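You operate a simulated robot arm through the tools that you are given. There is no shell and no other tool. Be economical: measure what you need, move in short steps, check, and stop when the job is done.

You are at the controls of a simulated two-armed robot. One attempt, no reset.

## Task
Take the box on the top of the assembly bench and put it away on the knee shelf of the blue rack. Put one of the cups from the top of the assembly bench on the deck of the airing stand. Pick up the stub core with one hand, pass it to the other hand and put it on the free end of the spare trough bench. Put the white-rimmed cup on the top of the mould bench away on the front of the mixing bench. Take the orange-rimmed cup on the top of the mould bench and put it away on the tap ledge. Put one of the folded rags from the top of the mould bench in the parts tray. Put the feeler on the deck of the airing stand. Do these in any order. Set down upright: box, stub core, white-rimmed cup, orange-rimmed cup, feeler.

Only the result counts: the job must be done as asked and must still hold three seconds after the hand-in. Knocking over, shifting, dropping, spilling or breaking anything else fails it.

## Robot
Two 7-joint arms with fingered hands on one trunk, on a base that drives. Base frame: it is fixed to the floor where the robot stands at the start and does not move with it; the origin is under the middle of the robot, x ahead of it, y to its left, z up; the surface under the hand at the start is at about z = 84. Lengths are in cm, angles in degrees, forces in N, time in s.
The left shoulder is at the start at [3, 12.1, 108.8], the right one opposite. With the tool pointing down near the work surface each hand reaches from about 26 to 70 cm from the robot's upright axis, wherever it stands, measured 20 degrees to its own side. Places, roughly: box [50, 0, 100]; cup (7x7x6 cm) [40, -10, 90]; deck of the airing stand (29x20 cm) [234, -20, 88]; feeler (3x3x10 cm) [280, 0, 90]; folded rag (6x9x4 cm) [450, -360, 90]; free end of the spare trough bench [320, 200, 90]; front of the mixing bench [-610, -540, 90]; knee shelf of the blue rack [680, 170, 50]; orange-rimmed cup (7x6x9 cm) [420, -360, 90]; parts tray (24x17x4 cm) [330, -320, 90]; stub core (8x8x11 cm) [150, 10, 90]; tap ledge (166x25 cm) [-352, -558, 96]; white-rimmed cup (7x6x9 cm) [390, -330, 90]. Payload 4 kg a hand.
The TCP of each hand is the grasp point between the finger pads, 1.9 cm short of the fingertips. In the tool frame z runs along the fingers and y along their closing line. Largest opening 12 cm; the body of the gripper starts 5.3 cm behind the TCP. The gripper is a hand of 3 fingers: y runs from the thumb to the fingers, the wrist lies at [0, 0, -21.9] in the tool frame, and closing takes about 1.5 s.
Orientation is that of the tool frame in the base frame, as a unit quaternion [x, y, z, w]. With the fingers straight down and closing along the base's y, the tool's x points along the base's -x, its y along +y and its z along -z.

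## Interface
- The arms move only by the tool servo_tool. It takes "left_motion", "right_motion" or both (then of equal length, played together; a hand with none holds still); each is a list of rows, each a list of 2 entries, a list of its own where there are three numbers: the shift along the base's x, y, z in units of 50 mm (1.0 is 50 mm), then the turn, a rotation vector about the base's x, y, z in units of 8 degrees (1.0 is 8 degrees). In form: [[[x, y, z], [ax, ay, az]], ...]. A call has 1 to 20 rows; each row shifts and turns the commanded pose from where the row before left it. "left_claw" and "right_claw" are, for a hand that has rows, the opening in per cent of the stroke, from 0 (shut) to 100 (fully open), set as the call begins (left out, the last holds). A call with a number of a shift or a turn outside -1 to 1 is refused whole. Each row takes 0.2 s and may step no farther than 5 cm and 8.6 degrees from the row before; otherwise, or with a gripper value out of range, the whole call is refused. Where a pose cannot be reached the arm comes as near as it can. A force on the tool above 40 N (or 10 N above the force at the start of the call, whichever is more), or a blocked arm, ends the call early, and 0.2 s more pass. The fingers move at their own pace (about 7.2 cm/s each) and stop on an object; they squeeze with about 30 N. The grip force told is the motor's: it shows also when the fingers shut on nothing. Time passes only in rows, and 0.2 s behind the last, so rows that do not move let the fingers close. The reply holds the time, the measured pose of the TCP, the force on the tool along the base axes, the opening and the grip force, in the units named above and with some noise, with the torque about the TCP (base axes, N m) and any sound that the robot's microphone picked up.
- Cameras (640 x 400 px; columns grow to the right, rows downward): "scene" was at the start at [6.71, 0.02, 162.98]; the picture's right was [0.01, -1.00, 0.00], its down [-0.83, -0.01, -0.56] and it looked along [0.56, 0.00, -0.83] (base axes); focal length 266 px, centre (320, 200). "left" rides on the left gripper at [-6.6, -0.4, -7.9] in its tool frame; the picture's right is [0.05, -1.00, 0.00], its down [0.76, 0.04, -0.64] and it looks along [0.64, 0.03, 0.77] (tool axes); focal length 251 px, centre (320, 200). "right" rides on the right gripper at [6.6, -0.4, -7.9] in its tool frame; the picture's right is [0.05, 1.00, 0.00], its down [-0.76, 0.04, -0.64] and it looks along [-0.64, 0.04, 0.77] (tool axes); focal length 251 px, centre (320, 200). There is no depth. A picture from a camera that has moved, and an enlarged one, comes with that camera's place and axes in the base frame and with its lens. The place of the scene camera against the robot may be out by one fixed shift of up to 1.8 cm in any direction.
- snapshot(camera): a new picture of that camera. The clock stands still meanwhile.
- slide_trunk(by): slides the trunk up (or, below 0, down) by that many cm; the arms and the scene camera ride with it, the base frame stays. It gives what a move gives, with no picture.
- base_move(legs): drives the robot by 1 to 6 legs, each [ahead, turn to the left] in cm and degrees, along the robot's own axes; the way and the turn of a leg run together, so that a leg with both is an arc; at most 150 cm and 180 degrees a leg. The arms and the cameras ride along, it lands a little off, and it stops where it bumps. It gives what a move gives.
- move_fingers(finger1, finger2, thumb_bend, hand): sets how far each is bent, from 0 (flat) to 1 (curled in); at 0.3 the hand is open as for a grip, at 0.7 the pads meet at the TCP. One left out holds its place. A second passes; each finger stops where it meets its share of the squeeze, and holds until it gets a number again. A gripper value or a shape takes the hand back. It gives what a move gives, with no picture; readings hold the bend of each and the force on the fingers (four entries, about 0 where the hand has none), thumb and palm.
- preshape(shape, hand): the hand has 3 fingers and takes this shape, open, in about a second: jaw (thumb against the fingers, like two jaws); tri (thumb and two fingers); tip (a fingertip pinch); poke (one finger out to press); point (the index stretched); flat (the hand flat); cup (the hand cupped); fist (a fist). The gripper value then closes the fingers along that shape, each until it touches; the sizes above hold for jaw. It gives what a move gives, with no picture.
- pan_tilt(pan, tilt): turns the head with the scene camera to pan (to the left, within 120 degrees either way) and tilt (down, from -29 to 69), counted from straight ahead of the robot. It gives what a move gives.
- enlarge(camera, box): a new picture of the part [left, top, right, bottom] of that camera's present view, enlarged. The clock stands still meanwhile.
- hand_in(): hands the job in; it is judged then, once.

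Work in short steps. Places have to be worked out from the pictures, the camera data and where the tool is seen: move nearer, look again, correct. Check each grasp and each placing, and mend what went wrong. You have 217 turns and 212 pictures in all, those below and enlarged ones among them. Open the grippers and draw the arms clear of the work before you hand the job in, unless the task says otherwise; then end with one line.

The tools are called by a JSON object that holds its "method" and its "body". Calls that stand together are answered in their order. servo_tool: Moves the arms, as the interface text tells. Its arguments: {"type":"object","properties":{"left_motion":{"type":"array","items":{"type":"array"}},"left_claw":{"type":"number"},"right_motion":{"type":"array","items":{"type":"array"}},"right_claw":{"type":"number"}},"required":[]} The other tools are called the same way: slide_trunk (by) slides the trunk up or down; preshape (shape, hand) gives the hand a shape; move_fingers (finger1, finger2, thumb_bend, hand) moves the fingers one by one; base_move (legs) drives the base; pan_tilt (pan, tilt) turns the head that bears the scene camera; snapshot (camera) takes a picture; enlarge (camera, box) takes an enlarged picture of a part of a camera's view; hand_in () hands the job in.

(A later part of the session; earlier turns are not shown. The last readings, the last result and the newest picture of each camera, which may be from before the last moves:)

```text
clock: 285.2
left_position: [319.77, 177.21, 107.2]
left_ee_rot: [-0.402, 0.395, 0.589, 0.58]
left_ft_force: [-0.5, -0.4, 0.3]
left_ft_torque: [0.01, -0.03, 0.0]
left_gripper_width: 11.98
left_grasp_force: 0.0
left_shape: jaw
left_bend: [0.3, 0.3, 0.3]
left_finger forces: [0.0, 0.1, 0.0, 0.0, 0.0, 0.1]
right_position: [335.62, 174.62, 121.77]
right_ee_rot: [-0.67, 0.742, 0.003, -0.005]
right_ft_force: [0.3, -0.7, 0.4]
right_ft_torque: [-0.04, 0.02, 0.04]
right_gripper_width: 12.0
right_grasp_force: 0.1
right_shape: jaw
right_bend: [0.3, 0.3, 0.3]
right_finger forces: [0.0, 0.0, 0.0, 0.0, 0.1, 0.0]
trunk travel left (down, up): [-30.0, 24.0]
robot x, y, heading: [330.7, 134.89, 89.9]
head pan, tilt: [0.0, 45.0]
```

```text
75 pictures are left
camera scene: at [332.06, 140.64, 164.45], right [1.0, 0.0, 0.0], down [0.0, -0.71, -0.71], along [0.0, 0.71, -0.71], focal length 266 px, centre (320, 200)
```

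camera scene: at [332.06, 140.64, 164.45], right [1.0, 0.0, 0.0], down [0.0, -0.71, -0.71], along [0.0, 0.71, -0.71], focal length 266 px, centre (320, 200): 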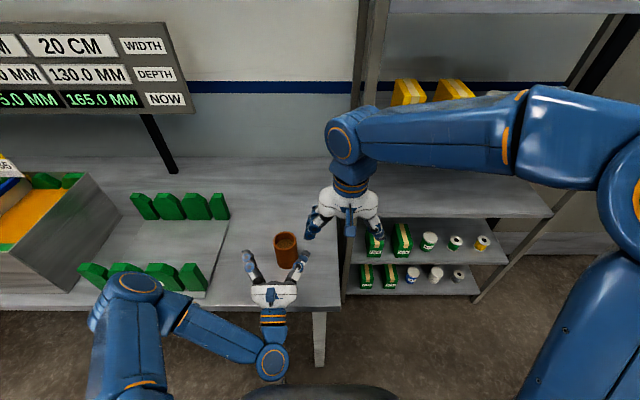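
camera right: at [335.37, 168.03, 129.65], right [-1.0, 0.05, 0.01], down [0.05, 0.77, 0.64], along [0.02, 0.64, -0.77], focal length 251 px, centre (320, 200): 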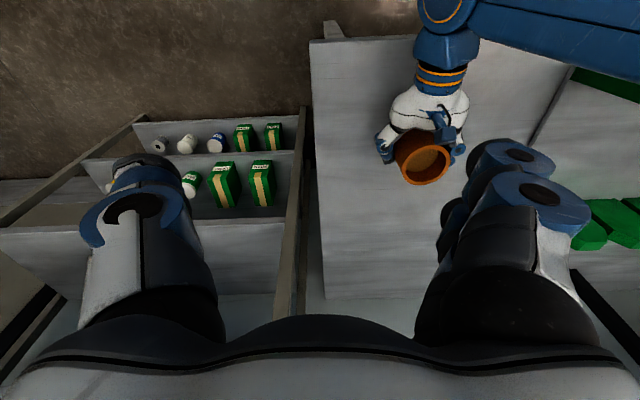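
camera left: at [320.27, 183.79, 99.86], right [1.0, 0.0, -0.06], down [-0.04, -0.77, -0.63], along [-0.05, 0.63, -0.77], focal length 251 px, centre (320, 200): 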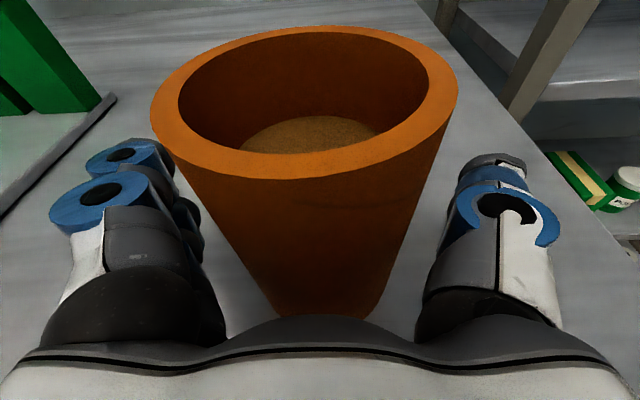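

The stub core stands on the free end. Back off, return the left hand to fingers-down, then turn right toward the east route to the mould bench.

{"method": "base_move", "body": {"legs": [[-38, 0]]}}

{"method": "servo_tool", "body": {"left_motion": [[[0, 0, 0.1], [-1, 0, 0]], [[0, 0, 0.1], [-1, 0, 0]], [[0, 0, 0.1], [-1, 0, 0]], [[0, 0, 0.1], [-1, 0, 0]], [[0, 0, 0.1], [-1, 0, 0]], [[0, 0, 0.1], [-1, 0, 0]], [[-0.1, 0, 0.1], [-1, 0, 0]], [[-0.1, 0, 0.1], [-1, 0, 0]], [[-0.1, 0, 0.1], [-1, 0, 0]], [[-0.1, 0, 0.1], [-1, 0, 0]], [[-0.1, 0, 0.1], [-1, 0, 0]], [[-0.1, 0, 0.1], [-1, 0, 0]], [[-0.1, 0, 0], [-1, 0, 0]], [[-0.1, 0, 0], [-0.7, 0, 0]]], "right_motion": [[[0.3, 0, -0.1], [0, 0, 0]], [[0.3, 0, -0.1], [0, 0, 0]], [[0.3, 0, -0.1], [0, 0, 0]], [[0.3, 0, -0.1], [0, 0, 0]], [[0.3, 0, -0.1], [0, 0, 0]], [[0.3, 0, -0.1], [0, 0, 0]], [[0.3, 0, 0], [0, 0, 0]], [[0.3, 0, 0], [0, 0, 0]], [[0, 0, 0], [0, 0, 0]], [[0, 0, 0], [0, 0, 0]], [[0, 0, 0], [0, 0, 0]], [[0, 0, 0], [0, 0, 0]], [[0, 0, 0], [0, 0, 0]], [[0, 0, 0], [0, 0, 0]]]}}

{"method": "base_move", "body": {"legs": [[0, -25]]}}

{"method": "base_move", "body": {"legs": [[0, -25]]}}

{"method": "base_move", "body": {"legs": [[0, -25]]}}

{"method": "base_move", "body": {"legs": [[0, -25]]}}

{"method": "base_move", "body": {"legs": [[0, -25]]}}

{"method": "pan_tilt", "body": {"pan": -20, "tilt": 25}}

{"method": "snapshot", "body": {"camera": "scene"}}

```text
clock: 287.6
left_position: [319.57, 138.5, 107.29]
left_ee_rot: [-0.402, 0.394, 0.59, 0.579]
left_ft_force: [-0.5, -0.4, -0.1]
left_ft_torque: [-0.03, -0.01, -0.02]
left_gripper_width: 11.98
left_grasp_force: 0.0
left_shape: jaw
left_bend: [0.3, 0.3, 0.3]
left_finger forces: [0.1, 0.1, 0.0, 0.1, 0.1, 0.1]
right_position: [335.4, 136.03, 121.78]
right_ee_rot: [-0.671, 0.741, 0.004, -0.005]
right_ft_force: [-0.3, -0.5, -0.6]
right_ft_torque: [0.02, -0.02, 0.01]
right_gripper_width: 11.99
right_grasp_force: 0.0
right_shape: jaw
right_bend: [0.3, 0.3, 0.3]
right_finger forces: [0.0, 0.0, 0.0, 0.0, 0.0, 0.0]
trunk travel left (down, up): [-30.0, 24.0]
robot x, y, heading: [330.0, 96.21, 90.4]
head pan, tilt: [0.0, 45.0]
```

```text
clock: 290.6
left_position: [316.84, 141.93, 111.05]
left_ee_rot: [-0.705, 0.709, 0.015, 0.004]
left_ft_force: [-0.1, 0.2, 0.1]
left_ft_torque: [0.01, 0.03, 0.01]
left_gripper_width: 12.02
left_grasp_force: 0.2
left_shape: jaw
left_bend: [0.3, 0.3, 0.3]
left_finger forces: [0.0, 0.1, 0.1, 0.1, 0.1, 0.1]
left hand out of reach, approached as far as the arm can: row 3, 4, 5
right_position: [347.61, 136.16, 118.67]
right_ee_rot: [-0.671, 0.741, 0.003, -0.005]
right_ft_force: [-0.2, -0.2, 0.5]
right_ft_torque: [0.02, -0.02, 0.01]
right_gripper_width: 12.0
right_grasp_force: 0.2
right_shape: jaw
right_bend: [0.3, 0.3, 0.3]
right_finger forces: [0.0, 0.1, 0.0, 0.1, 0.1, 0.0]
trunk travel left (down, up): [-30.0, 24.0]
robot x, y, heading: [330.77, 96.23, 90.1]
head pan, tilt: [0.0, 45.0]
```

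```text
clock: 292.3
left_position: [337.66, 143.03, 111.16]
left_ee_rot: [-0.532, 0.846, 0.014, 0.009]
left_ft_force: [-0.7, 0.3, -0.5]
left_ft_torque: [0.04, -0.02, 0.01]
left_gripper_width: 12.02
left_grasp_force: 0.1
left_shape: jaw
left_bend: [0.3, 0.3, 0.3]
left_finger forces: [0.1, 0.0, 0.0, 0.0, 0.1, 0.0]
right_position: [362.97, 124.63, 118.77]
right_ee_rot: [-0.492, 0.871, 0.004, -0.005]
right_ft_force: [-0.1, -0.1, -0.2]
right_ft_torque: [0.04, 0.01, -0.03]
right_gripper_width: 11.99
right_grasp_force: 0.0
right_shape: jaw
right_bend: [0.3, 0.3, 0.3]
right_finger forces: [0.0, 0.1, 0.0, 0.0, 0.1, 0.0]
trunk travel left (down, up): [-30.0, 24.0]
robot x, y, heading: [327.3, 97.07, 64.9]
head pan, tilt: [0.0, 45.0]
```

```text
clock: 293.9
left_position: [356.25, 134.69, 110.94]
left_ee_rot: [-0.339, 0.94, 0.013, 0.011]
left_ft_force: [0.5, 0.7, 0.2]
left_ft_torque: [0.02, 0.02, 0.02]
left_gripper_width: 11.99
left_grasp_force: 0.1
left_shape: jaw
left_bend: [0.3, 0.3, 0.3]
left_finger forces: [0.0, 0.1, 0.0, 0.1, 0.0, 0.0]
right_position: [371.55, 107.43, 118.7]
right_ee_rot: [-0.296, 0.955, 0.005, -0.005]
right_ft_force: [0.2, -0.1, 0.0]
right_ft_torque: [-0.03, 0.0, 0.02]
right_gripper_width: 12.01
right_grasp_force: 0.0
right_shape: jaw
right_bend: [0.3, 0.3, 0.3]
right_finger forces: [0.0, 0.0, 0.1, 0.0, 0.0, 0.1]
trunk travel left (down, up): [-30.0, 24.0]
robot x, y, heading: [325.72, 99.33, 39.6]
head pan, tilt: [0.0, 45.0]
```

```text
clock: 295.6
left_position: [368.56, 118.71, 111.0]
left_ee_rot: [-0.129, 0.991, 0.01, 0.014]
left_ft_force: [-0.4, 0.4, 1.3]
left_ft_torque: [-0.01, 0.02, 0.04]
left_gripper_width: 12.01
left_grasp_force: 0.1
left_shape: jaw
left_bend: [0.3, 0.3, 0.3]
left_finger forces: [0.0, 0.0, 0.1, 0.0, 0.1, 0.0]
right_position: [371.07, 87.62, 118.73]
right_ee_rot: [-0.084, 0.996, 0.006, -0.004]
right_ft_force: [0.6, -0.2, 0.2]
right_ft_torque: [-0.01, -0.03, -0.03]
right_gripper_width: 12.0
right_grasp_force: 0.2
right_shape: jaw
right_bend: [0.3, 0.3, 0.3]
right_finger forces: [0.0, 0.1, 0.1, 0.0, 0.0, 0.0]
trunk travel left (down, up): [-30.0, 24.0]
robot x, y, heading: [325.67, 102.61, 14.7]
head pan, tilt: [0.0, 45.0]
```

```text
clock: 297.3
left_position: [370.92, 98.74, 111.09]
left_ee_rot: [0.092, 0.996, 0.006, 0.015]
left_ft_force: [0.0, 0.1, -1.3]
left_ft_torque: [0.0, 0.01, 0.01]
left_gripper_width: 11.99
left_grasp_force: 0.1
left_shape: jaw
left_bend: [0.3, 0.3, 0.3]
left_finger forces: [0.1, 0.0, 0.1, 0.0, 0.1, 0.1]
right_position: [359.6, 69.52, 118.64]
right_ee_rot: [0.137, 0.991, 0.007, -0.001]
right_ft_force: [0.7, -0.8, 0.0]
right_ft_torque: [0.02, -0.01, 0.0]
right_gripper_width: 12.02
right_grasp_force: 0.0
right_shape: jaw
right_bend: [0.3, 0.3, 0.3]
right_finger forces: [0.0, 0.0, 0.0, 0.0, 0.0, 0.0]
trunk travel left (down, up): [-30.0, 24.0]
robot x, y, heading: [325.37, 106.21, -10.4]
head pan, tilt: [0.0, 45.0]
```

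```text
clock: 299.0
left_position: [363.72, 80.52, 111.05]
left_ee_rot: [0.299, 0.954, 0.004, 0.016]
left_ft_force: [0.5, -0.1, -0.5]
left_ft_torque: [-0.03, 0.04, -0.01]
left_gripper_width: 11.99
left_grasp_force: 0.0
left_shape: jaw
left_bend: [0.3, 0.3, 0.3]
left_finger forces: [0.0, 0.1, 0.0, 0.0, 0.0, 0.1]
right_position: [341.46, 58.45, 118.69]
right_ee_rot: [0.344, 0.939, 0.007, -0.001]
right_ft_force: [-0.1, 0.0, 0.6]
right_ft_torque: [0.02, 0.02, 0.04]
right_gripper_width: 12.0
right_grasp_force: 0.0
right_shape: jaw
right_bend: [0.3, 0.3, 0.3]
right_finger forces: [0.0, 0.0, 0.0, 0.0, 0.0, 0.0]
trunk travel left (down, up): [-30.0, 24.0]
robot x, y, heading: [327.12, 108.57, -35.4]
head pan, tilt: [0.0, 45.0]
```

```text
clock: 299.8
left_position: [363.72, 80.73, 111.18]
left_ee_rot: [0.3, 0.954, 0.003, 0.017]
left_ft_force: [0.6, -0.2, -0.1]
left_ft_torque: [-0.03, 0.01, 0.04]
left_gripper_width: 12.01
left_grasp_force: 0.1
left_shape: jaw
left_bend: [0.3, 0.3, 0.3]
left_finger forces: [0.1, 0.1, 0.1, 0.1, 0.0, 0.0]
right_position: [341.47, 58.7, 118.8]
right_ee_rot: [0.343, 0.939, 0.006, -0.001]
right_ft_force: [0.7, 0.1, 0.0]
right_ft_torque: [-0.03, 0.02, 0.0]
right_gripper_width: 12.04
right_grasp_force: 0.0
right_shape: jaw
right_bend: [0.3, 0.3, 0.3]
right_finger forces: [0.0, 0.1, 0.1, 0.0, 0.0, 0.0]
trunk travel left (down, up): [-30.0, 24.0]
robot x, y, heading: [327.2, 108.23, -35.2]
head pan, tilt: [-20.0, 25.0]
```

```text
74 pictures are left
camera scene: at [332.35, 101.83, 167.5], right [-0.82, -0.57, 0.0], down [-0.24, 0.35, -0.91], along [0.52, -0.74, -0.42], focal length 266 px, centre (320, 200)
```

scene: 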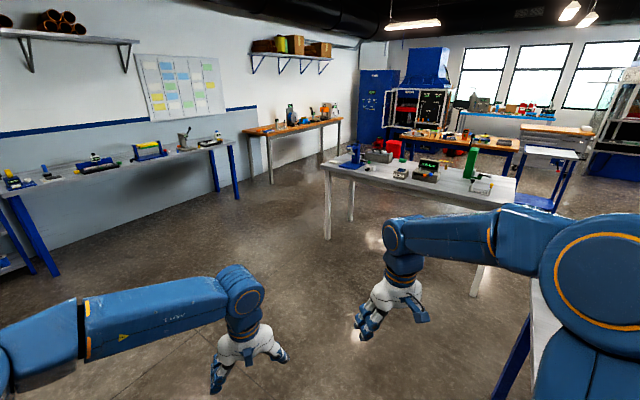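

{"method": "enlarge", "body": {"camera": "scene", "box": [360, 90, 600, 220]}}

```text
2.67 times, centred on (480, 155) of scene
camera zoom: at [332.35, 101.83, 167.5], right [-0.82, -0.57, 0.0], down [-0.24, 0.35, -0.91], along [0.52, -0.74, -0.42], focal length 708 px, centre (-107, 320)
```

zoom: 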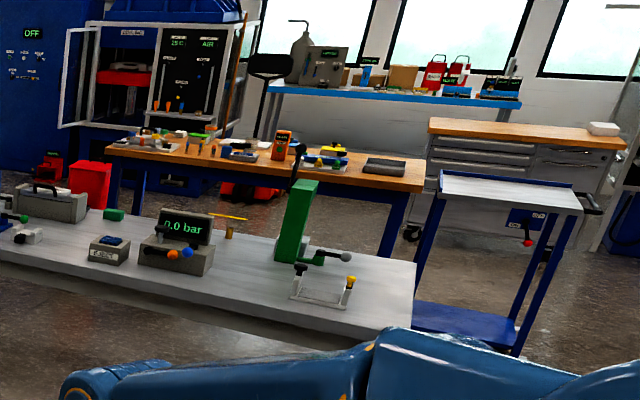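

Layout clear: mould bench x≈316–467, y≈−305…−365; white table x 317–484, y −107…−182. Go round the east end of the white table.

{"method": "base_move", "body": {"legs": [[120, 0], [120, 0]]}}

{"method": "base_move", "body": {"legs": [[0, -25]]}}

{"method": "base_move", "body": {"legs": [[0, -25]]}}

{"method": "pan_tilt", "body": {"pan": -20, "tilt": 30}}

{"method": "snapshot", "body": {"camera": "scene"}}

```text
clock: 311.5
left_position: [559.56, -56.2, 111.04]
left_ee_rot: [0.296, 0.955, 0.003, 0.017]
left_ft_force: [-0.1, 0.4, 0.4]
left_ft_torque: [0.0, 0.0, 0.03]
left_gripper_width: 11.98
left_grasp_force: 0.0
left_shape: jaw
left_bend: [0.3, 0.3, 0.3]
left_finger forces: [0.0, 0.1, 0.0, 0.2, 0.0, 0.1]
right_position: [537.52, -78.38, 118.63]
right_ee_rot: [0.339, 0.941, 0.006, 0.0]
right_ft_force: [-0.1, 0.3, -0.3]
right_ft_torque: [-0.01, -0.01, 0.01]
right_gripper_width: 12.01
right_grasp_force: 0.1
right_shape: jaw
right_bend: [0.3, 0.3, 0.3]
right_finger forces: [0.0, 0.0, 0.0, 0.0, 0.0, 0.1]
trunk travel left (down, up): [-30.0, 24.0]
robot x, y, heading: [523.07, -28.38, -34.4]
head pan, tilt: [-20.0, 25.0]
```

```text
clock: 313.2
left_position: [544.79, -69.27, 111.06]
left_ee_rot: [0.493, 0.87, 0.0, 0.017]
left_ft_force: [0.1, -0.6, -1.1]
left_ft_torque: [-0.03, 0.01, 0.02]
left_gripper_width: 11.99
left_grasp_force: 0.1
left_shape: jaw
left_bend: [0.3, 0.3, 0.3]
left_finger forces: [0.0, 0.0, 0.0, 0.1, 0.0, 0.0]
right_position: [515.57, -80.11, 118.75]
right_ee_rot: [0.531, 0.847, 0.007, 0.001]
right_ft_force: [-0.5, 0.7, 0.1]
right_ft_torque: [-0.01, 0.01, 0.0]
right_gripper_width: 12.0
right_grasp_force: 0.0
right_shape: jaw
right_bend: [0.3, 0.3, 0.3]
right_finger forces: [0.1, 0.0, 0.0, 0.1, 0.1, 0.0]
trunk travel left (down, up): [-30.0, 24.0]
robot x, y, heading: [525.38, -27.43, -59.6]
head pan, tilt: [-20.0, 25.0]
```

```text
clock: 314.9
left_position: [525.68, -73.92, 111.07]
left_ee_rot: [0.667, 0.745, -0.003, 0.017]
left_ft_force: [-0.6, 0.1, -0.2]
left_ft_torque: [0.0, 0.02, -0.01]
left_gripper_width: 12.01
left_grasp_force: 0.0
left_shape: jaw
left_bend: [0.3, 0.3, 0.3]
left_finger forces: [0.1, 0.0, 0.0, 0.0, 0.0, 0.1]
right_position: [494.41, -71.78, 118.7]
right_ee_rot: [0.7, 0.714, 0.006, 0.002]
right_ft_force: [0.9, -0.8, -1.3]
right_ft_torque: [-0.03, 0.01, 0.0]
right_gripper_width: 12.01
right_grasp_force: 0.1
right_shape: jaw
right_bend: [0.3, 0.3, 0.3]
right_finger forces: [0.0, 0.0, 0.0, 0.1, 0.0, 0.0]
trunk travel left (down, up): [-30.0, 24.0]
robot x, y, heading: [528.39, -27.58, -84.1]
head pan, tilt: [-20.0, 25.0]
```

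```text
clock: 315.5
left_position: [525.49, -73.86, 111.04]
left_ee_rot: [0.666, 0.746, -0.004, 0.016]
left_ft_force: [-0.4, -0.5, 0.3]
left_ft_torque: [-0.02, -0.02, 0.03]
left_gripper_width: 12.0
left_grasp_force: 0.0
left_shape: jaw
left_bend: [0.3, 0.3, 0.3]
left_finger forces: [0.0, 0.0, 0.0, 0.0, 0.1, 0.1]
right_position: [494.32, -71.81, 118.65]
right_ee_rot: [0.7, 0.714, 0.006, 0.004]
right_ft_force: [-0.1, 0.2, 0.2]
right_ft_torque: [0.0, -0.03, -0.01]
right_gripper_width: 11.99
right_grasp_force: 0.2
right_shape: jaw
right_bend: [0.3, 0.3, 0.3]
right_finger forces: [0.0, 0.0, 0.0, 0.0, 0.0, 0.0]
trunk travel left (down, up): [-30.0, 24.0]
robot x, y, heading: [528.41, -27.67, -84.0]
head pan, tilt: [-20.0, 30.0]
```

```text
72 pictures are left
camera scene: at [527.36, -34.41, 166.7], right [-0.97, 0.24, 0.0], down [0.12, 0.49, -0.87], along [-0.21, -0.84, -0.5], focal length 266 px, centre (320, 200)
```

scene: 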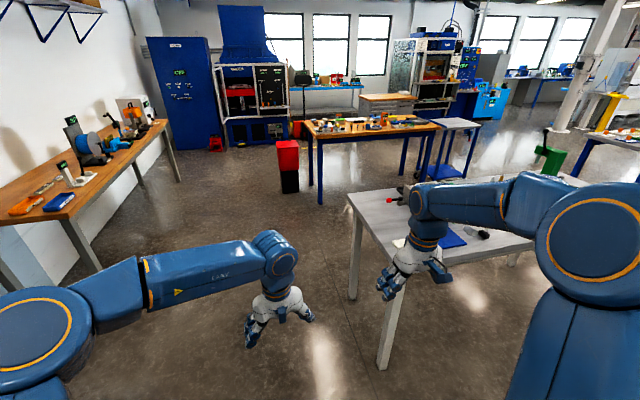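

Drive south along the east side with a slight right arc, then turn west and drive to the bench's north side.

{"method": "base_move", "body": {"legs": [[105, -6], [105, -6]]}}

{"method": "base_move", "body": {"legs": [[0, -25]]}}

{"method": "base_move", "body": {"legs": [[0, -25]]}}

{"method": "base_move", "body": {"legs": [[0, -25]]}}

{"method": "pan_tilt", "body": {"pan": 40, "tilt": 35}}

{"method": "snapshot", "body": {"camera": "scene"}}

```text
clock: 325.9
left_position: [519.67, -282.24, 110.97]
left_ee_rot: [0.733, 0.68, -0.006, 0.016]
left_ft_force: [0.2, -0.8, -0.1]
left_ft_torque: [-0.01, -0.01, 0.0]
left_gripper_width: 12.01
left_grasp_force: 0.1
left_shape: jaw
left_bend: [0.3, 0.3, 0.3]
left_finger forces: [0.0, 0.1, 0.0, 0.0, 0.0, 0.0]
right_position: [489.46, -274.31, 118.7]
right_ee_rot: [0.763, 0.647, 0.006, 0.004]
right_ft_force: [-0.2, -0.1, 0.2]
right_ft_torque: [-0.02, -0.01, 0.01]
right_gripper_width: 11.99
right_grasp_force: 0.2
right_shape: jaw
right_bend: [0.3, 0.3, 0.3]
right_finger forces: [0.1, 0.0, 0.0, 0.1, 0.0, 0.1]
trunk travel left (down, up): [-30.0, 24.0]
robot x, y, heading: [530.8, -237.35, -94.5]
head pan, tilt: [-20.0, 30.0]
```

```text
clock: 327.6
left_position: [501.88, -273.3, 111.01]
left_ee_rot: [0.861, 0.509, -0.008, 0.014]
left_ft_force: [0.0, 1.0, 0.1]
left_ft_torque: [0.03, -0.01, 0.0]
left_gripper_width: 12.0
left_grasp_force: 0.1
left_shape: jaw
left_bend: [0.3, 0.3, 0.3]
left_finger forces: [0.0, 0.0, 0.0, 0.0, 0.0, 0.0]
right_position: [477.69, -253.54, 118.68]
right_ee_rot: [0.882, 0.47, 0.005, 0.004]
right_ft_force: [-0.2, -0.2, 0.1]
right_ft_torque: [0.02, 0.01, -0.04]
right_gripper_width: 12.02
right_grasp_force: 0.1
right_shape: jaw
right_bend: [0.3, 0.3, 0.3]
right_finger forces: [0.1, 0.0, 0.1, 0.0, 0.0, 0.0]
trunk travel left (down, up): [-30.0, 24.0]
robot x, y, heading: [533.89, -238.64, -119.6]
head pan, tilt: [-20.0, 30.0]
```

```text
clock: 329.3
left_position: [490.01, -256.38, 111.02]
left_ee_rot: [0.951, 0.31, -0.012, 0.012]
left_ft_force: [0.2, -0.2, 0.8]
left_ft_torque: [-0.01, 0.0, 0.03]
left_gripper_width: 12.02
left_grasp_force: 0.0
left_shape: jaw
left_bend: [0.3, 0.3, 0.3]
left_finger forces: [0.1, 0.1, 0.0, 0.1, 0.0, 0.0]
right_position: [476.51, -228.41, 118.59]
right_ee_rot: [0.964, 0.267, 0.003, 0.006]
right_ft_force: [1.1, 0.1, 0.3]
right_ft_torque: [0.01, 0.0, -0.01]
right_gripper_width: 12.01
right_grasp_force: 0.1
right_shape: jaw
right_bend: [0.3, 0.3, 0.3]
right_finger forces: [0.0, 0.1, 0.0, 0.1, 0.0, 0.1]
trunk travel left (down, up): [-30.0, 24.0]
robot x, y, heading: [535.55, -241.25, -145.1]
head pan, tilt: [-20.0, 30.0]
```

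```text
clock: 331.0
left_position: [487.15, -236.12, 110.94]
left_ee_rot: [0.995, 0.101, -0.013, 0.01]
left_ft_force: [-1.4, 0.7, -0.4]
left_ft_torque: [0.0, 0.01, 0.01]
left_gripper_width: 12.02
left_grasp_force: 0.0
left_shape: jaw
left_bend: [0.3, 0.3, 0.3]
left_finger forces: [0.0, 0.0, 0.0, 0.0, 0.0, 0.0]
right_position: [486.54, -204.91, 118.57]
right_ee_rot: [0.998, 0.056, 0.003, 0.006]
right_ft_force: [0.6, 0.2, 0.0]
right_ft_torque: [0.0, -0.02, 0.03]
right_gripper_width: 11.99
right_grasp_force: 0.0
right_shape: jaw
right_bend: [0.3, 0.3, 0.3]
right_finger forces: [0.0, 0.0, 0.0, 0.1, 0.0, 0.1]
trunk travel left (down, up): [-30.0, 24.0]
robot x, y, heading: [535.71, -244.6, -169.7]
head pan, tilt: [-20.0, 30.0]
```

```text
clock: 332.3
left_position: [487.42, -236.26, 111.13]
left_ee_rot: [0.995, 0.101, -0.014, 0.01]
left_ft_force: [-0.1, -0.5, -0.4]
left_ft_torque: [-0.01, 0.03, -0.01]
left_gripper_width: 11.99
left_grasp_force: 0.1
left_shape: jaw
left_bend: [0.3, 0.3, 0.3]
left_finger forces: [0.0, 0.0, 0.0, 0.0, 0.1, 0.1]
right_position: [486.66, -205.08, 118.69]
right_ee_rot: [0.998, 0.055, 0.002, 0.006]
right_ft_force: [-0.1, -0.4, -0.1]
right_ft_torque: [0.0, -0.01, 0.01]
right_gripper_width: 12.0
right_grasp_force: 0.1
right_shape: jaw
right_bend: [0.3, 0.3, 0.3]
right_finger forces: [0.0, 0.0, 0.0, 0.0, 0.0, 0.0]
trunk travel left (down, up): [-30.0, 24.0]
robot x, y, heading: [535.73, -244.29, -170.0]
head pan, tilt: [40.0, 35.0]
```

```text
71 pictures are left
camera scene: at [533.5, -250.99, 165.93], right [-0.77, 0.64, 0.0], down [0.37, 0.44, -0.82], along [-0.52, -0.63, -0.57], focal length 266 px, centre (320, 200)
```

scene: 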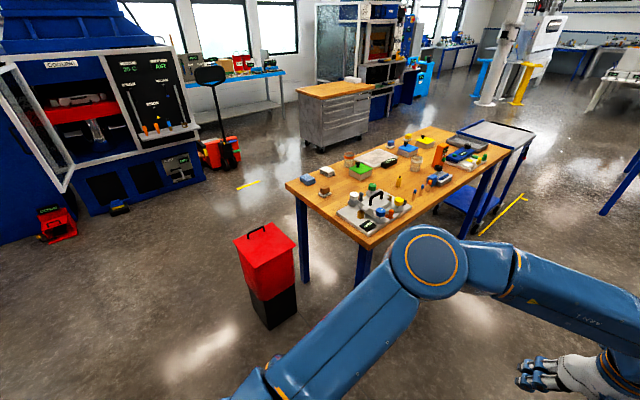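

{"method": "enlarge", "body": {"camera": "scene", "box": [270, 110, 530, 255]}}

```text
2.46 times, centred on (400, 182) of scene
camera zoom: at [533.5, -250.99, 165.93], right [-0.77, 0.64, 0.0], down [0.37, 0.44, -0.82], along [-0.52, -0.63, -0.57], focal length 654 px, centre (123, 243)
```

zoom: 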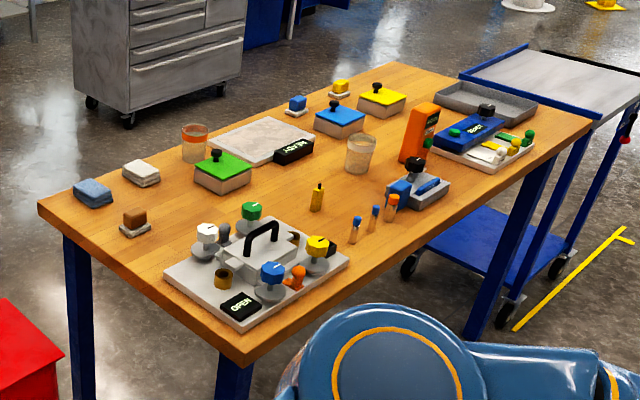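

Found: white-rimmed cup ≈[389,−328], orange-rimmed ≈[418,−360], rags ≈[438,−359] (white) and [453,−360] (blue), parts tray ≈[322,−327]. Far ones are reachable only from the south aisle. Drive around the east end past the red bin.

{"method": "base_move", "body": {"legs": [[0, 25]]}}

{"method": "base_move", "body": {"legs": [[0, 25]]}}

{"method": "base_move", "body": {"legs": [[0, 25]]}}

{"method": "base_move", "body": {"legs": [[0, 20]]}}

{"method": "base_move", "body": {"legs": [[85, -5], [80, -5]]}}

{"method": "pan_tilt", "body": {"pan": -40, "tilt": 35}}

{"method": "snapshot", "body": {"camera": "scene"}}

```text
clock: 333.9
left_position: [488.56, -257.31, 111.04]
left_ee_rot: [0.95, 0.312, -0.012, 0.012]
left_ft_force: [0.3, 0.2, 0.0]
left_ft_torque: [0.03, 0.01, 0.0]
left_gripper_width: 11.99
left_grasp_force: 0.1
left_shape: jaw
left_bend: [0.3, 0.3, 0.3]
left_finger forces: [0.1, 0.0, 0.0, 0.0, 0.0, 0.0]
right_position: [474.82, -229.34, 118.72]
right_ee_rot: [0.963, 0.269, 0.003, 0.005]
right_ft_force: [0.7, 0.3, -0.2]
right_ft_torque: [0.0, 0.03, 0.0]
right_gripper_width: 11.99
right_grasp_force: 0.1
right_shape: jaw
right_bend: [0.3, 0.3, 0.3]
right_finger forces: [0.0, 0.0, 0.1, 0.1, 0.0, 0.0]
trunk travel left (down, up): [-30.0, 24.0]
robot x, y, heading: [534.1, -242.02, -144.5]
head pan, tilt: [40.0, 35.0]
```

```text
clock: 335.6
left_position: [499.31, -275.2, 111.0]
left_ee_rot: [0.86, 0.51, -0.009, 0.015]
left_ft_force: [1.0, 0.2, 1.2]
left_ft_torque: [0.02, 0.02, 0.04]
left_gripper_width: 12.03
left_grasp_force: 0.0
left_shape: jaw
left_bend: [0.3, 0.3, 0.3]
left_finger forces: [0.0, 0.0, 0.0, 0.1, 0.1, 0.1]
right_position: [474.86, -255.47, 118.85]
right_ee_rot: [0.883, 0.469, 0.005, 0.004]
right_ft_force: [0.1, -0.3, -0.3]
right_ft_torque: [-0.01, 0.02, 0.04]
right_gripper_width: 11.99
right_grasp_force: 0.0
right_shape: jaw
right_bend: [0.3, 0.3, 0.3]
right_finger forces: [0.0, 0.0, 0.1, 0.0, 0.0, 0.0]
trunk travel left (down, up): [-30.0, 24.0]
robot x, y, heading: [530.85, -240.31, -119.6]
head pan, tilt: [40.0, 35.0]
```

```text
clock: 337.3
left_position: [517.2, -285.71, 110.98]
left_ee_rot: [0.727, 0.687, -0.005, 0.016]
left_ft_force: [0.7, -0.1, 1.2]
left_ft_torque: [-0.03, 0.02, 0.01]
left_gripper_width: 12.0
left_grasp_force: 0.1
left_shape: jaw
left_bend: [0.3, 0.3, 0.3]
left_finger forces: [0.0, 0.0, 0.0, 0.1, 0.0, 0.1]
right_position: [486.92, -278.27, 118.83]
right_ee_rot: [0.757, 0.653, 0.006, 0.004]
right_ft_force: [-0.1, -0.5, 0.8]
right_ft_torque: [0.06, 0.01, 0.03]
right_gripper_width: 11.99
right_grasp_force: 0.0
right_shape: jaw
right_bend: [0.3, 0.3, 0.3]
right_finger forces: [0.0, 0.0, 0.0, 0.1, 0.0, 0.0]
trunk travel left (down, up): [-30.0, 24.0]
robot x, y, heading: [527.55, -240.34, -93.6]
head pan, tilt: [40.0, 35.0]
```

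```text
clock: 338.8
left_position: [533.67, -286.02, 110.95]
left_ee_rot: [0.594, 0.805, -0.002, 0.016]
left_ft_force: [0.3, -0.2, 0.1]
left_ft_torque: [0.01, 0.04, -0.01]
left_gripper_width: 12.01
left_grasp_force: 0.1
left_shape: jaw
left_bend: [0.3, 0.3, 0.3]
left_finger forces: [0.0, 0.0, 0.1, 0.0, 0.1, 0.1]
right_position: [502.8, -289.91, 118.82]
right_ee_rot: [0.63, 0.777, 0.005, 0.002]
right_ft_force: [-0.3, 0.9, 0.3]
right_ft_torque: [0.01, 0.02, -0.02]
right_gripper_width: 11.97
right_grasp_force: 0.1
right_shape: jaw
right_bend: [0.3, 0.3, 0.3]
right_finger forces: [0.1, 0.0, 0.0, 0.0, 0.0, 0.0]
trunk travel left (down, up): [-30.0, 24.0]
robot x, y, heading: [525.22, -240.91, -73.7]
head pan, tilt: [40.0, 35.0]
```

```text
clock: 347.3
left_position: [556.62, -450.19, 111.09]
left_ee_rot: [0.669, 0.743, -0.004, 0.016]
left_ft_force: [-1.0, 0.2, 0.5]
left_ft_torque: [-0.01, -0.01, -0.01]
left_gripper_width: 12.02
left_grasp_force: 0.0
left_shape: jaw
left_bend: [0.3, 0.3, 0.3]
left_finger forces: [0.0, 0.0, 0.0, 0.1, 0.0, 0.0]
right_position: [525.49, -447.86, 118.82]
right_ee_rot: [0.701, 0.713, 0.005, 0.003]
right_ft_force: [0.3, -0.5, 0.3]
right_ft_torque: [0.01, 0.0, -0.01]
right_gripper_width: 11.99
right_grasp_force: 0.1
right_shape: jaw
right_bend: [0.3, 0.3, 0.3]
right_finger forces: [0.0, 0.0, 0.0, 0.0, 0.0, 0.0]
trunk travel left (down, up): [-30.0, 24.0]
robot x, y, heading: [556.65, -404.13, -85.1]
head pan, tilt: [40.0, 35.0]
```

```text
clock: 348.8
left_position: [556.64, -450.21, 111.16]
left_ee_rot: [0.668, 0.744, -0.004, 0.017]
left_ft_force: [0.6, 0.2, 0.5]
left_ft_torque: [-0.03, -0.01, -0.04]
left_gripper_width: 11.99
left_grasp_force: 0.0
left_shape: jaw
left_bend: [0.3, 0.3, 0.3]
left_finger forces: [0.0, 0.0, 0.0, 0.0, 0.1, 0.0]
right_position: [525.47, -448.03, 118.84]
right_ee_rot: [0.701, 0.713, 0.006, 0.004]
right_ft_force: [0.0, -0.7, -0.3]
right_ft_torque: [-0.03, -0.01, -0.01]
right_gripper_width: 11.99
right_grasp_force: 0.1
right_shape: jaw
right_bend: [0.3, 0.3, 0.3]
right_finger forces: [0.0, 0.0, 0.1, 0.0, 0.0, 0.1]
trunk travel left (down, up): [-30.0, 24.0]
robot x, y, heading: [556.97, -404.05, -84.9]
head pan, tilt: [-40.0, 35.0]
```

```text
69 pictures are left
camera scene: at [553.17, -409.49, 165.93], right [-0.82, 0.57, 0.0], down [0.33, 0.47, -0.82], along [-0.47, -0.67, -0.57], focal length 266 px, centre (320, 200)
```

scene: 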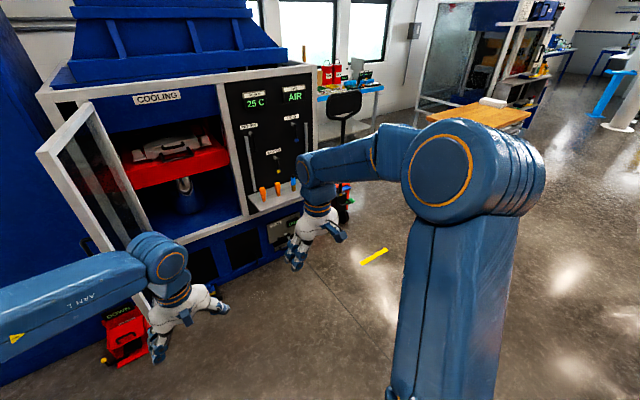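

Turn right to face west and drive along the south aisle, then turn right to face the bench.

{"method": "base_move", "body": {"legs": [[0, -25]]}}

{"method": "base_move", "body": {"legs": [[0, -25]]}}

{"method": "base_move", "body": {"legs": [[0, -25]]}}

{"method": "base_move", "body": {"legs": [[0, -20]]}}

{"method": "base_move", "body": {"legs": [[128, 0]]}}

{"method": "base_move", "body": {"legs": [[0, -25]]}}

{"method": "base_move", "body": {"legs": [[0, -25]]}}

{"method": "base_move", "body": {"legs": [[0, -25]]}}

{"method": "pan_tilt", "body": {"pan": 0, "tilt": 45}}

{"method": "snapshot", "body": {"camera": "scene"}}

```text
clock: 350.5
left_position: [537.29, -445.5, 111.11]
left_ee_rot: [0.814, 0.581, -0.008, 0.015]
left_ft_force: [0.6, 0.2, 1.0]
left_ft_torque: [-0.02, 0.03, 0.03]
left_gripper_width: 12.0
left_grasp_force: 0.0
left_shape: jaw
left_bend: [0.3, 0.3, 0.3]
left_finger forces: [0.0, 0.0, 0.1, 0.1, 0.0, 0.0]
right_position: [510.05, -430.33, 118.73]
right_ee_rot: [0.839, 0.544, 0.004, 0.003]
right_ft_force: [0.4, 0.1, 0.1]
right_ft_torque: [0.01, 0.01, -0.02]
right_gripper_width: 12.02
right_grasp_force: 0.1
right_shape: jaw
right_bend: [0.3, 0.3, 0.3]
right_finger forces: [0.1, 0.1, 0.0, 0.0, 0.0, 0.1]
trunk travel left (down, up): [-30.0, 24.0]
robot x, y, heading: [560.21, -404.75, -109.7]
head pan, tilt: [-40.0, 35.0]
```

```text
clock: 352.2
left_position: [522.25, -432.17, 111.13]
left_ee_rot: [0.918, 0.395, -0.01, 0.014]
left_ft_force: [-0.5, 0.1, -0.2]
left_ft_torque: [0.01, -0.02, -0.01]
left_gripper_width: 11.95
left_grasp_force: 0.1
left_shape: jaw
left_bend: [0.3, 0.3, 0.3]
left_finger forces: [0.1, 0.1, 0.0, 0.1, 0.0, 0.2]
right_position: [503.7, -407.06, 118.65]
right_ee_rot: [0.936, 0.353, 0.004, 0.005]
right_ft_force: [0.7, 1.5, -0.6]
right_ft_torque: [0.0, 0.01, 0.03]
right_gripper_width: 11.99
right_grasp_force: 0.0
right_shape: jaw
right_bend: [0.3, 0.3, 0.3]
right_finger forces: [0.0, 0.0, 0.2, 0.0, 0.0, 0.0]
trunk travel left (down, up): [-30.0, 24.0]
robot x, y, heading: [561.85, -407.1, -134.9]
head pan, tilt: [-40.0, 35.0]
```

```text
clock: 353.9
left_position: [515.07, -412.57, 111.07]
left_ee_rot: [0.983, 0.181, -0.014, 0.011]
left_ft_force: [-0.4, -0.7, -0.3]
left_ft_torque: [0.02, 0.0, -0.01]
left_gripper_width: 12.02
left_grasp_force: 0.1
left_shape: jaw
left_bend: [0.3, 0.3, 0.3]
left_finger forces: [0.0, 0.1, 0.0, 0.0, 0.0, 0.0]
right_position: [509.27, -381.98, 118.74]
right_ee_rot: [0.991, 0.136, 0.003, 0.007]
right_ft_force: [0.6, -0.4, 0.7]
right_ft_torque: [-0.01, 0.02, 0.02]
right_gripper_width: 12.02
right_grasp_force: 0.0
right_shape: jaw
right_bend: [0.3, 0.3, 0.3]
right_finger forces: [0.0, 0.0, 0.0, 0.0, 0.0, 0.0]
trunk travel left (down, up): [-30.0, 24.0]
robot x, y, heading: [562.56, -410.2, -160.3]
head pan, tilt: [-40.0, 35.0]
```

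```text
clock: 355.3
left_position: [516.89, -396.58, 111.12]
left_ee_rot: [1.0, 0.014, -0.015, 0.008]
left_ft_force: [0.8, 0.1, -0.6]
left_ft_torque: [-0.01, 0.03, 0.0]
left_gripper_width: 12.03
left_grasp_force: 0.0
left_shape: jaw
left_bend: [0.3, 0.3, 0.3]
left_finger forces: [0.1, 0.0, 0.0, 0.0, 0.0, 0.1]
right_position: [521.62, -365.73, 118.67]
right_ee_rot: [0.999, -0.031, 0.001, 0.006]
right_ft_force: [0.9, -0.7, 0.1]
right_ft_torque: [0.01, 0.01, 0.0]
right_gripper_width: 12.02
right_grasp_force: 0.0
right_shape: jaw
right_bend: [0.3, 0.3, 0.3]
right_finger forces: [0.1, 0.1, 0.0, 0.0, 0.1, 0.0]
trunk travel left (down, up): [-30.0, 24.0]
robot x, y, heading: [562.91, -412.9, -179.6]
head pan, tilt: [-40.0, 35.0]
```

```text
clock: 361.6
left_position: [392.0, -394.24, 110.94]
left_ee_rot: [1.0, 0.001, -0.015, 0.007]
left_ft_force: [-0.5, -0.2, 0.2]
left_ft_torque: [0.03, 0.01, 0.02]
left_gripper_width: 12.02
left_grasp_force: 0.2
left_shape: jaw
left_bend: [0.3, 0.3, 0.3]
left_finger forces: [0.1, 0.1, 0.0, 0.1, 0.1, 0.0]
right_position: [397.44, -363.59, 118.72]
right_ee_rot: [0.999, -0.045, 0.003, 0.006]
right_ft_force: [0.3, -0.2, -0.8]
right_ft_torque: [-0.04, -0.04, -0.01]
right_gripper_width: 11.99
right_grasp_force: 0.0
right_shape: jaw
right_bend: [0.3, 0.3, 0.3]
right_finger forces: [0.1, 0.1, 0.0, 0.0, 0.0, 0.0]
trunk travel left (down, up): [-30.0, 24.0]
robot x, y, heading: [437.47, -411.9, 178.9]
head pan, tilt: [-40.0, 35.0]
```

```text
clock: 363.6
left_position: [404.11, -376.28, 110.89]
left_ee_rot: [0.975, -0.22, -0.015, 0.006]
left_ft_force: [1.0, -0.1, -0.5]
left_ft_torque: [-0.05, 0.0, 0.05]
left_gripper_width: 11.99
left_grasp_force: 0.0
left_shape: jaw
left_bend: [0.3, 0.3, 0.3]
left_finger forces: [0.0, 0.0, 0.1, 0.0, 0.0, 0.0]
right_position: [422.22, -350.87, 118.6]
right_ee_rot: [0.965, -0.262, -0.001, 0.006]
right_ft_force: [-0.7, 0.4, -0.6]
right_ft_torque: [-0.01, 0.04, -0.01]
right_gripper_width: 12.0
right_grasp_force: 0.1
right_shape: jaw
right_bend: [0.3, 0.3, 0.3]
right_finger forces: [0.0, 0.0, 0.0, 0.1, 0.0, 0.1]
trunk travel left (down, up): [-30.0, 24.0]
robot x, y, heading: [436.51, -414.65, 153.0]
head pan, tilt: [-40.0, 35.0]
stopped in leg 1: the robot was blocked; the commanded pose is now the measured one
```

```text
clock: 365.5
left_position: [422.85, -366.21, 110.9]
left_ee_rot: [0.907, -0.421, -0.015, 0.003]
left_ft_force: [0.0, 0.5, -0.2]
left_ft_torque: [-0.04, 0.01, 0.0]
left_gripper_width: 11.99
left_grasp_force: 0.1
left_shape: jaw
left_bend: [0.3, 0.3, 0.3]
left_finger forces: [0.0, 0.0, 0.1, 0.0, 0.0, 0.0]
right_position: [449.87, -350.62, 118.68]
right_ee_rot: [0.887, -0.461, -0.002, 0.007]
right_ft_force: [-0.9, 0.8, 0.5]
right_ft_torque: [-0.03, 0.0, 0.02]
right_gripper_width: 12.0
right_grasp_force: 0.0
right_shape: jaw
right_bend: [0.3, 0.3, 0.3]
right_finger forces: [0.1, 0.0, 0.0, 0.0, 0.0, 0.1]
trunk travel left (down, up): [-30.0, 24.0]
robot x, y, heading: [433.95, -416.52, 128.1]
head pan, tilt: [-40.0, 35.0]
stopped in leg 1: the robot was blocked; the commanded pose is now the measured one
```

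```text
clock: 367.1
left_position: [443.34, -366.04, 110.99]
left_ee_rot: [0.803, -0.596, -0.016, -0.002]
left_ft_force: [0.3, -0.3, -0.6]
left_ft_torque: [-0.01, 0.0, -0.02]
left_gripper_width: 11.99
left_grasp_force: 0.0
left_shape: jaw
left_bend: [0.3, 0.3, 0.3]
left_finger forces: [0.0, 0.1, 0.1, 0.0, 0.0, 0.0]
right_position: [474.32, -362.39, 118.64]
right_ee_rot: [0.775, -0.632, -0.003, 0.006]
right_ft_force: [0.0, -0.5, 0.3]
right_ft_torque: [0.01, 0.03, 0.01]
right_gripper_width: 12.02
right_grasp_force: 0.1
right_shape: jaw
right_bend: [0.3, 0.3, 0.3]
right_finger forces: [0.0, 0.0, 0.0, 0.1, 0.0, 0.1]
trunk travel left (down, up): [-30.0, 24.0]
robot x, y, heading: [430.77, -417.07, 103.8]
head pan, tilt: [-40.0, 35.0]
stopped in leg 1: the robot was blocked; the commanded pose is now the measured one
```

```text
clock: 368.2
left_position: [443.11, -366.0, 111.03]
left_ee_rot: [0.803, -0.596, -0.016, -0.003]
left_ft_force: [0.9, 0.2, -0.5]
left_ft_torque: [0.01, 0.03, 0.0]
left_gripper_width: 12.01
left_grasp_force: 0.1
left_shape: jaw
left_bend: [0.3, 0.3, 0.3]
left_finger forces: [0.0, 0.1, 0.0, 0.1, 0.0, 0.0]
right_position: [474.13, -362.46, 118.83]
right_ee_rot: [0.776, -0.631, -0.003, 0.005]
right_ft_force: [-0.6, -0.3, 0.8]
right_ft_torque: [0.02, 0.01, 0.01]
right_gripper_width: 12.02
right_grasp_force: 0.0
right_shape: jaw
right_bend: [0.3, 0.3, 0.3]
right_finger forces: [0.0, 0.0, 0.0, 0.1, 0.0, 0.1]
trunk travel left (down, up): [-30.0, 24.0]
robot x, y, heading: [430.74, -417.4, 104.0]
head pan, tilt: [0.0, 45.0]
```

```text
68 pictures are left
camera scene: at [430.93, -411.38, 164.45], right [0.97, 0.24, 0.0], down [0.17, -0.69, -0.71], along [-0.17, 0.69, -0.71], focal length 266 px, centre (320, 200)
```

scene: 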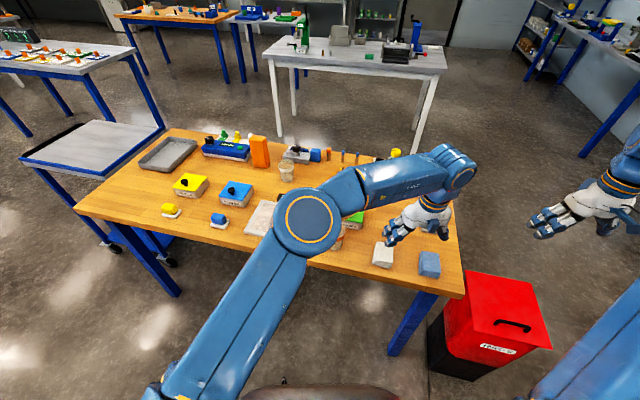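

Turn the last 14°, move 8 cm closer, and place both hands aside for a clear view.

{"method": "base_move", "body": {"legs": [[0, -14]]}}

{"method": "base_move", "body": {"legs": [[8, 0]]}}

{"method": "servo_tool", "body": {"left_motion": [[[-0.8, -0.2, 0.1], [0, 0, 0]], [[-0.8, -0.2, 0.1], [0, 0, 0]], [[-0.8, -0.2, 0.1], [0, 0, 0]], [[-0.8, -0.2, 0.1], [0, 0, 0]], [[-0.8, -0.2, 0.1], [0, 0, 0.8]], [[-0.8, -0.1, 0], [0, 0, 0.8]], [[-0.8, 0, 0], [0, 0, 0]], [[-0.8, 0, 0], [0, 0, 0]]]}}

{"method": "snapshot", "body": {"camera": "scene"}}

```text
clock: 369.7
left_position: [455.6, -370.3, 111.01]
left_ee_rot: [0.721, -0.692, -0.015, -0.004]
left_ft_force: [0.4, 0.4, 0.2]
left_ft_torque: [-0.02, -0.05, -0.01]
left_gripper_width: 11.99
left_grasp_force: 0.2
left_shape: jaw
left_bend: [0.3, 0.3, 0.3]
left_finger forces: [0.0, 0.1, 0.0, 0.0, 0.0, 0.0]
right_position: [486.29, -374.57, 118.74]
right_ee_rot: [-0.691, 0.723, 0.004, -0.007]
right_ft_force: [0.1, 0.1, -0.2]
right_ft_torque: [-0.04, 0.04, -0.02]
right_gripper_width: 12.01
right_grasp_force: 0.0
right_shape: jaw
right_bend: [0.3, 0.3, 0.3]
right_finger forces: [0.0, 0.0, 0.1, 0.1, 0.0, 0.0]
trunk travel left (down, up): [-30.0, 24.0]
robot x, y, heading: [428.45, -417.0, 89.4]
head pan, tilt: [0.0, 45.0]
stopped in leg 1: the robot was blocked; the commanded pose is now the measured one
```

```text
clock: 370.8
left_position: [455.52, -362.26, 110.97]
left_ee_rot: [0.721, -0.692, -0.016, -0.005]
left_ft_force: [0.3, 1.5, -0.1]
left_ft_torque: [-0.07, 0.02, 0.02]
left_gripper_width: 12.0
left_grasp_force: 0.0
left_shape: jaw
left_bend: [0.3, 0.3, 0.3]
left_finger forces: [0.0, 0.0, 0.1, 0.1, 0.0, 0.0]
right_position: [486.37, -366.38, 118.75]
right_ee_rot: [-0.691, 0.723, 0.004, -0.006]
right_ft_force: [0.0, 0.7, 0.1]
right_ft_torque: [0.0, -0.02, 0.0]
right_gripper_width: 11.99
right_grasp_force: 0.0
right_shape: jaw
right_bend: [0.3, 0.3, 0.3]
right_finger forces: [0.0, 0.0, 0.1, 0.0, 0.1, 0.0]
trunk travel left (down, up): [-30.0, 24.0]
robot x, y, heading: [429.04, -408.95, 89.2]
head pan, tilt: [0.0, 45.0]
```

```text
clock: 372.6
left_position: [423.54, -368.11, 113.44]
left_ee_rot: [0.795, -0.606, -0.016, -0.004]
left_ft_force: [-1.5, -0.5, 0.5]
left_ft_torque: [0.02, -0.02, -0.03]
left_gripper_width: 12.01
left_grasp_force: 0.1
left_shape: jaw
left_bend: [0.3, 0.3, 0.3]
left_finger forces: [0.1, 0.0, 0.0, 0.1, 0.0, 0.0]
right_position: [486.23, -366.8, 118.9]
right_ee_rot: [-0.691, 0.723, 0.005, -0.006]
right_ft_force: [-0.3, 0.4, -0.7]
right_ft_torque: [0.04, -0.02, 0.02]
right_gripper_width: 12.02
right_grasp_force: 0.0
right_shape: jaw
right_bend: [0.3, 0.3, 0.3]
right_finger forces: [0.1, 0.1, 0.0, 0.0, 0.1, 0.0]
trunk travel left (down, up): [-30.0, 24.0]
robot x, y, heading: [428.83, -409.26, 89.1]
head pan, tilt: [0.0, 45.0]
```

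```text
67 pictures are left
camera scene: at [430.53, -403.18, 164.45], right [1.0, -0.01, 0.0], down [-0.01, -0.71, -0.71], along [0.01, 0.71, -0.71], focal length 266 px, centre (320, 200)
```

scene: 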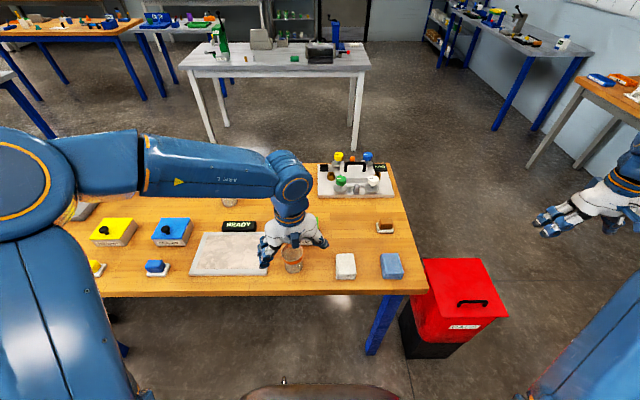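

Cup is right below the left hand. Take hand-camera views.

{"method": "snapshot", "body": {"camera": "left"}}

{"method": "servo_tool", "body": {"right_motion": [[[-0.8, -0.2, -0.2], [0, 0, 0]], [[-0.8, -0.2, -0.2], [0, 0, 0]], [[-0.8, -0.1, -0.2], [0, 0, 0]], [[-0.8, 0, -0.2], [0, 0, 0]], [[-0.8, 0, -0.2], [0, 0, 0]], [[-0.8, 0, -0.2], [0, 0, 0]], [[-0.8, 0, -0.2], [0, 0, 0]], [[-0.8, 0, -0.2], [0, 0, 0]], [[-0.8, 0, 0], [0, 0, 0]]]}}

{"method": "snapshot", "body": {"camera": "right"}}

```text
66 pictures are left
camera left: at [422.24, -361.84, 121.64], right [0.98, 0.21, -0.01], down [0.17, -0.76, 0.62], along [0.12, -0.61, -0.78], focal length 251 px, centre (320, 200)
```

left: 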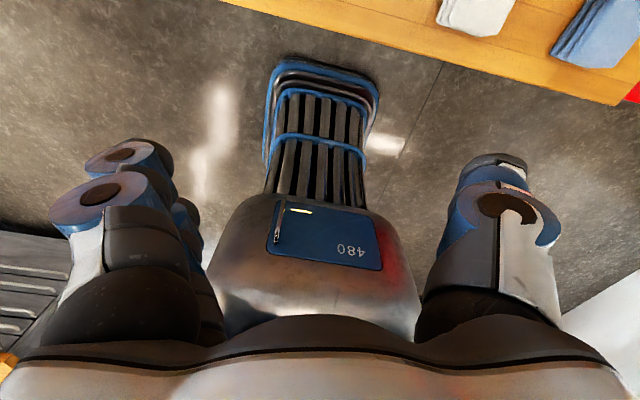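

```text
clock: 374.6
left_position: [423.52, -368.02, 113.56]
left_ee_rot: [0.795, -0.607, -0.016, -0.004]
left_ft_force: [-0.5, 0.3, 0.0]
left_ft_torque: [-0.02, 0.01, 0.02]
left_gripper_width: 12.02
left_grasp_force: 0.1
left_shape: jaw
left_bend: [0.3, 0.3, 0.3]
left_finger forces: [0.0, 0.0, 0.1, 0.0, 0.1, 0.1]
right_position: [450.3, -369.16, 110.86]
right_ee_rot: [-0.69, 0.724, 0.004, -0.006]
right_ft_force: [-0.4, 0.6, -0.3]
right_ft_torque: [0.0, 0.01, 0.0]
right_gripper_width: 11.99
right_grasp_force: 0.1
right_shape: jaw
right_bend: [0.3, 0.3, 0.3]
right_finger forces: [0.1, 0.1, 0.0, 0.1, 0.0, 0.0]
trunk travel left (down, up): [-30.0, 24.0]
robot x, y, heading: [429.02, -409.18, 89.3]
head pan, tilt: [0.0, 45.0]
```

```text
65 pictures are left
camera right: at [450.37, -375.72, 118.75], right [-1.0, -0.01, 0.01], down [0.0, 0.77, 0.64], along [-0.01, 0.64, -0.77], focal length 251 px, centre (320, 200)
```

right: 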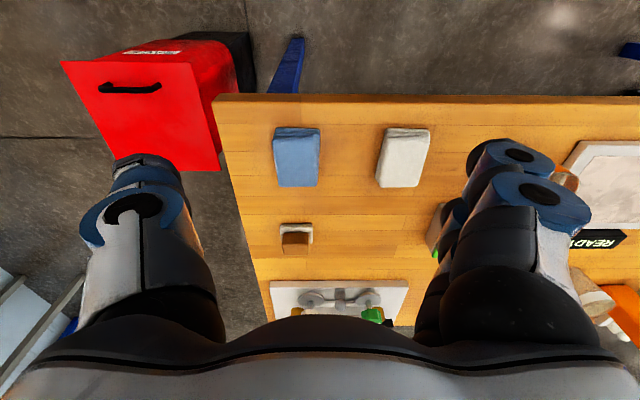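

Blue rag at [453.4,−356.7], cup near [422,−358]. Move both hands above their targets.

{"method": "servo_tool", "body": {"right_motion": [[[0.155, 0.625, -0.5], [0, 0, 0]], [[0.155, 0.625, -0.6], [0, 0, 0]], [[0.155, 0.625, -0.7], [0, 0, 0]], [[0.155, 0.625, -0.7], [0, 0, 0]]], "left_motion": [[[-0.075, 0.525, -0.3], [0, 0, 0]], [[-0.075, 0.525, -0.4], [0, 0, 0]], [[-0.075, 0.525, -0.4], [0, 0, 0]], [[-0.075, 0.525, -0.4], [0, 0, 0]]]}}

{"method": "snapshot", "body": {"camera": "right"}}

{"method": "snapshot", "body": {"camera": "left"}}

```text
clock: 375.6
left_position: [422.03, -357.56, 105.84]
left_ee_rot: [0.794, -0.607, -0.016, -0.002]
left_ft_force: [-0.1, 1.2, -0.6]
left_ft_torque: [-0.01, 0.02, 0.01]
left_gripper_width: 11.97
left_grasp_force: 0.0
left_shape: jaw
left_bend: [0.3, 0.3, 0.3]
left_finger forces: [0.0, 0.0, 0.0, 0.0, 0.0, 0.0]
right_position: [453.69, -356.52, 98.29]
right_ee_rot: [-0.69, 0.723, 0.004, -0.006]
right_ft_force: [0.8, 1.2, -0.3]
right_ft_torque: [-0.04, 0.01, -0.03]
right_gripper_width: 12.0
right_grasp_force: 0.0
right_shape: jaw
right_bend: [0.3, 0.3, 0.3]
right_finger forces: [0.2, 0.1, 0.0, 0.1, 0.1, 0.1]
trunk travel left (down, up): [-30.0, 24.0]
robot x, y, heading: [428.94, -408.91, 89.6]
head pan, tilt: [0.0, 45.0]
```

```text
64 pictures are left
camera right: at [453.77, -363.26, 106.21], right [-1.0, -0.01, 0.01], down [0.0, 0.77, 0.64], along [-0.02, 0.64, -0.77], focal length 251 px, centre (320, 200)
```

right: 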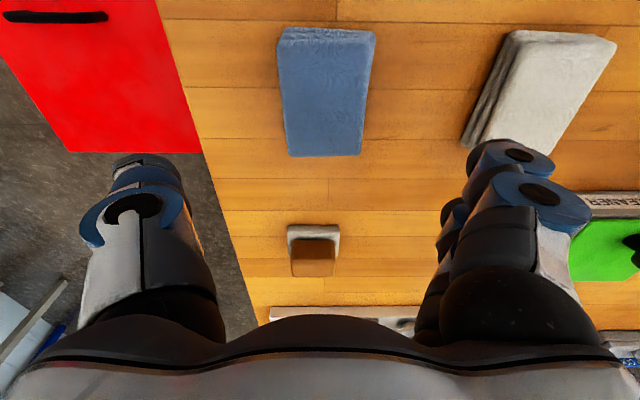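

```text
63 pictures are left
camera left: at [420.86, -351.21, 113.92], right [0.98, 0.21, -0.02], down [0.17, -0.76, 0.62], along [0.12, -0.61, -0.78], focal length 251 px, centre (320, 200)
```

left: 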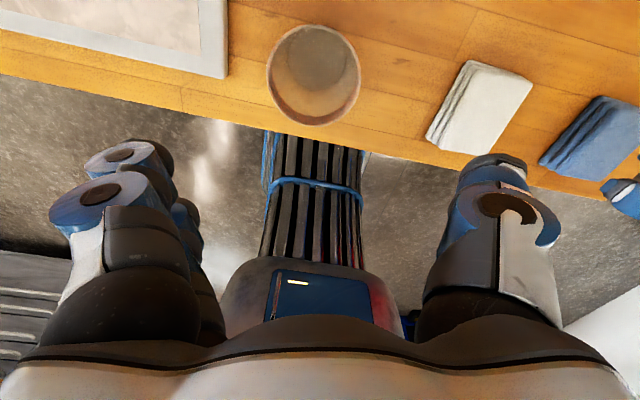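

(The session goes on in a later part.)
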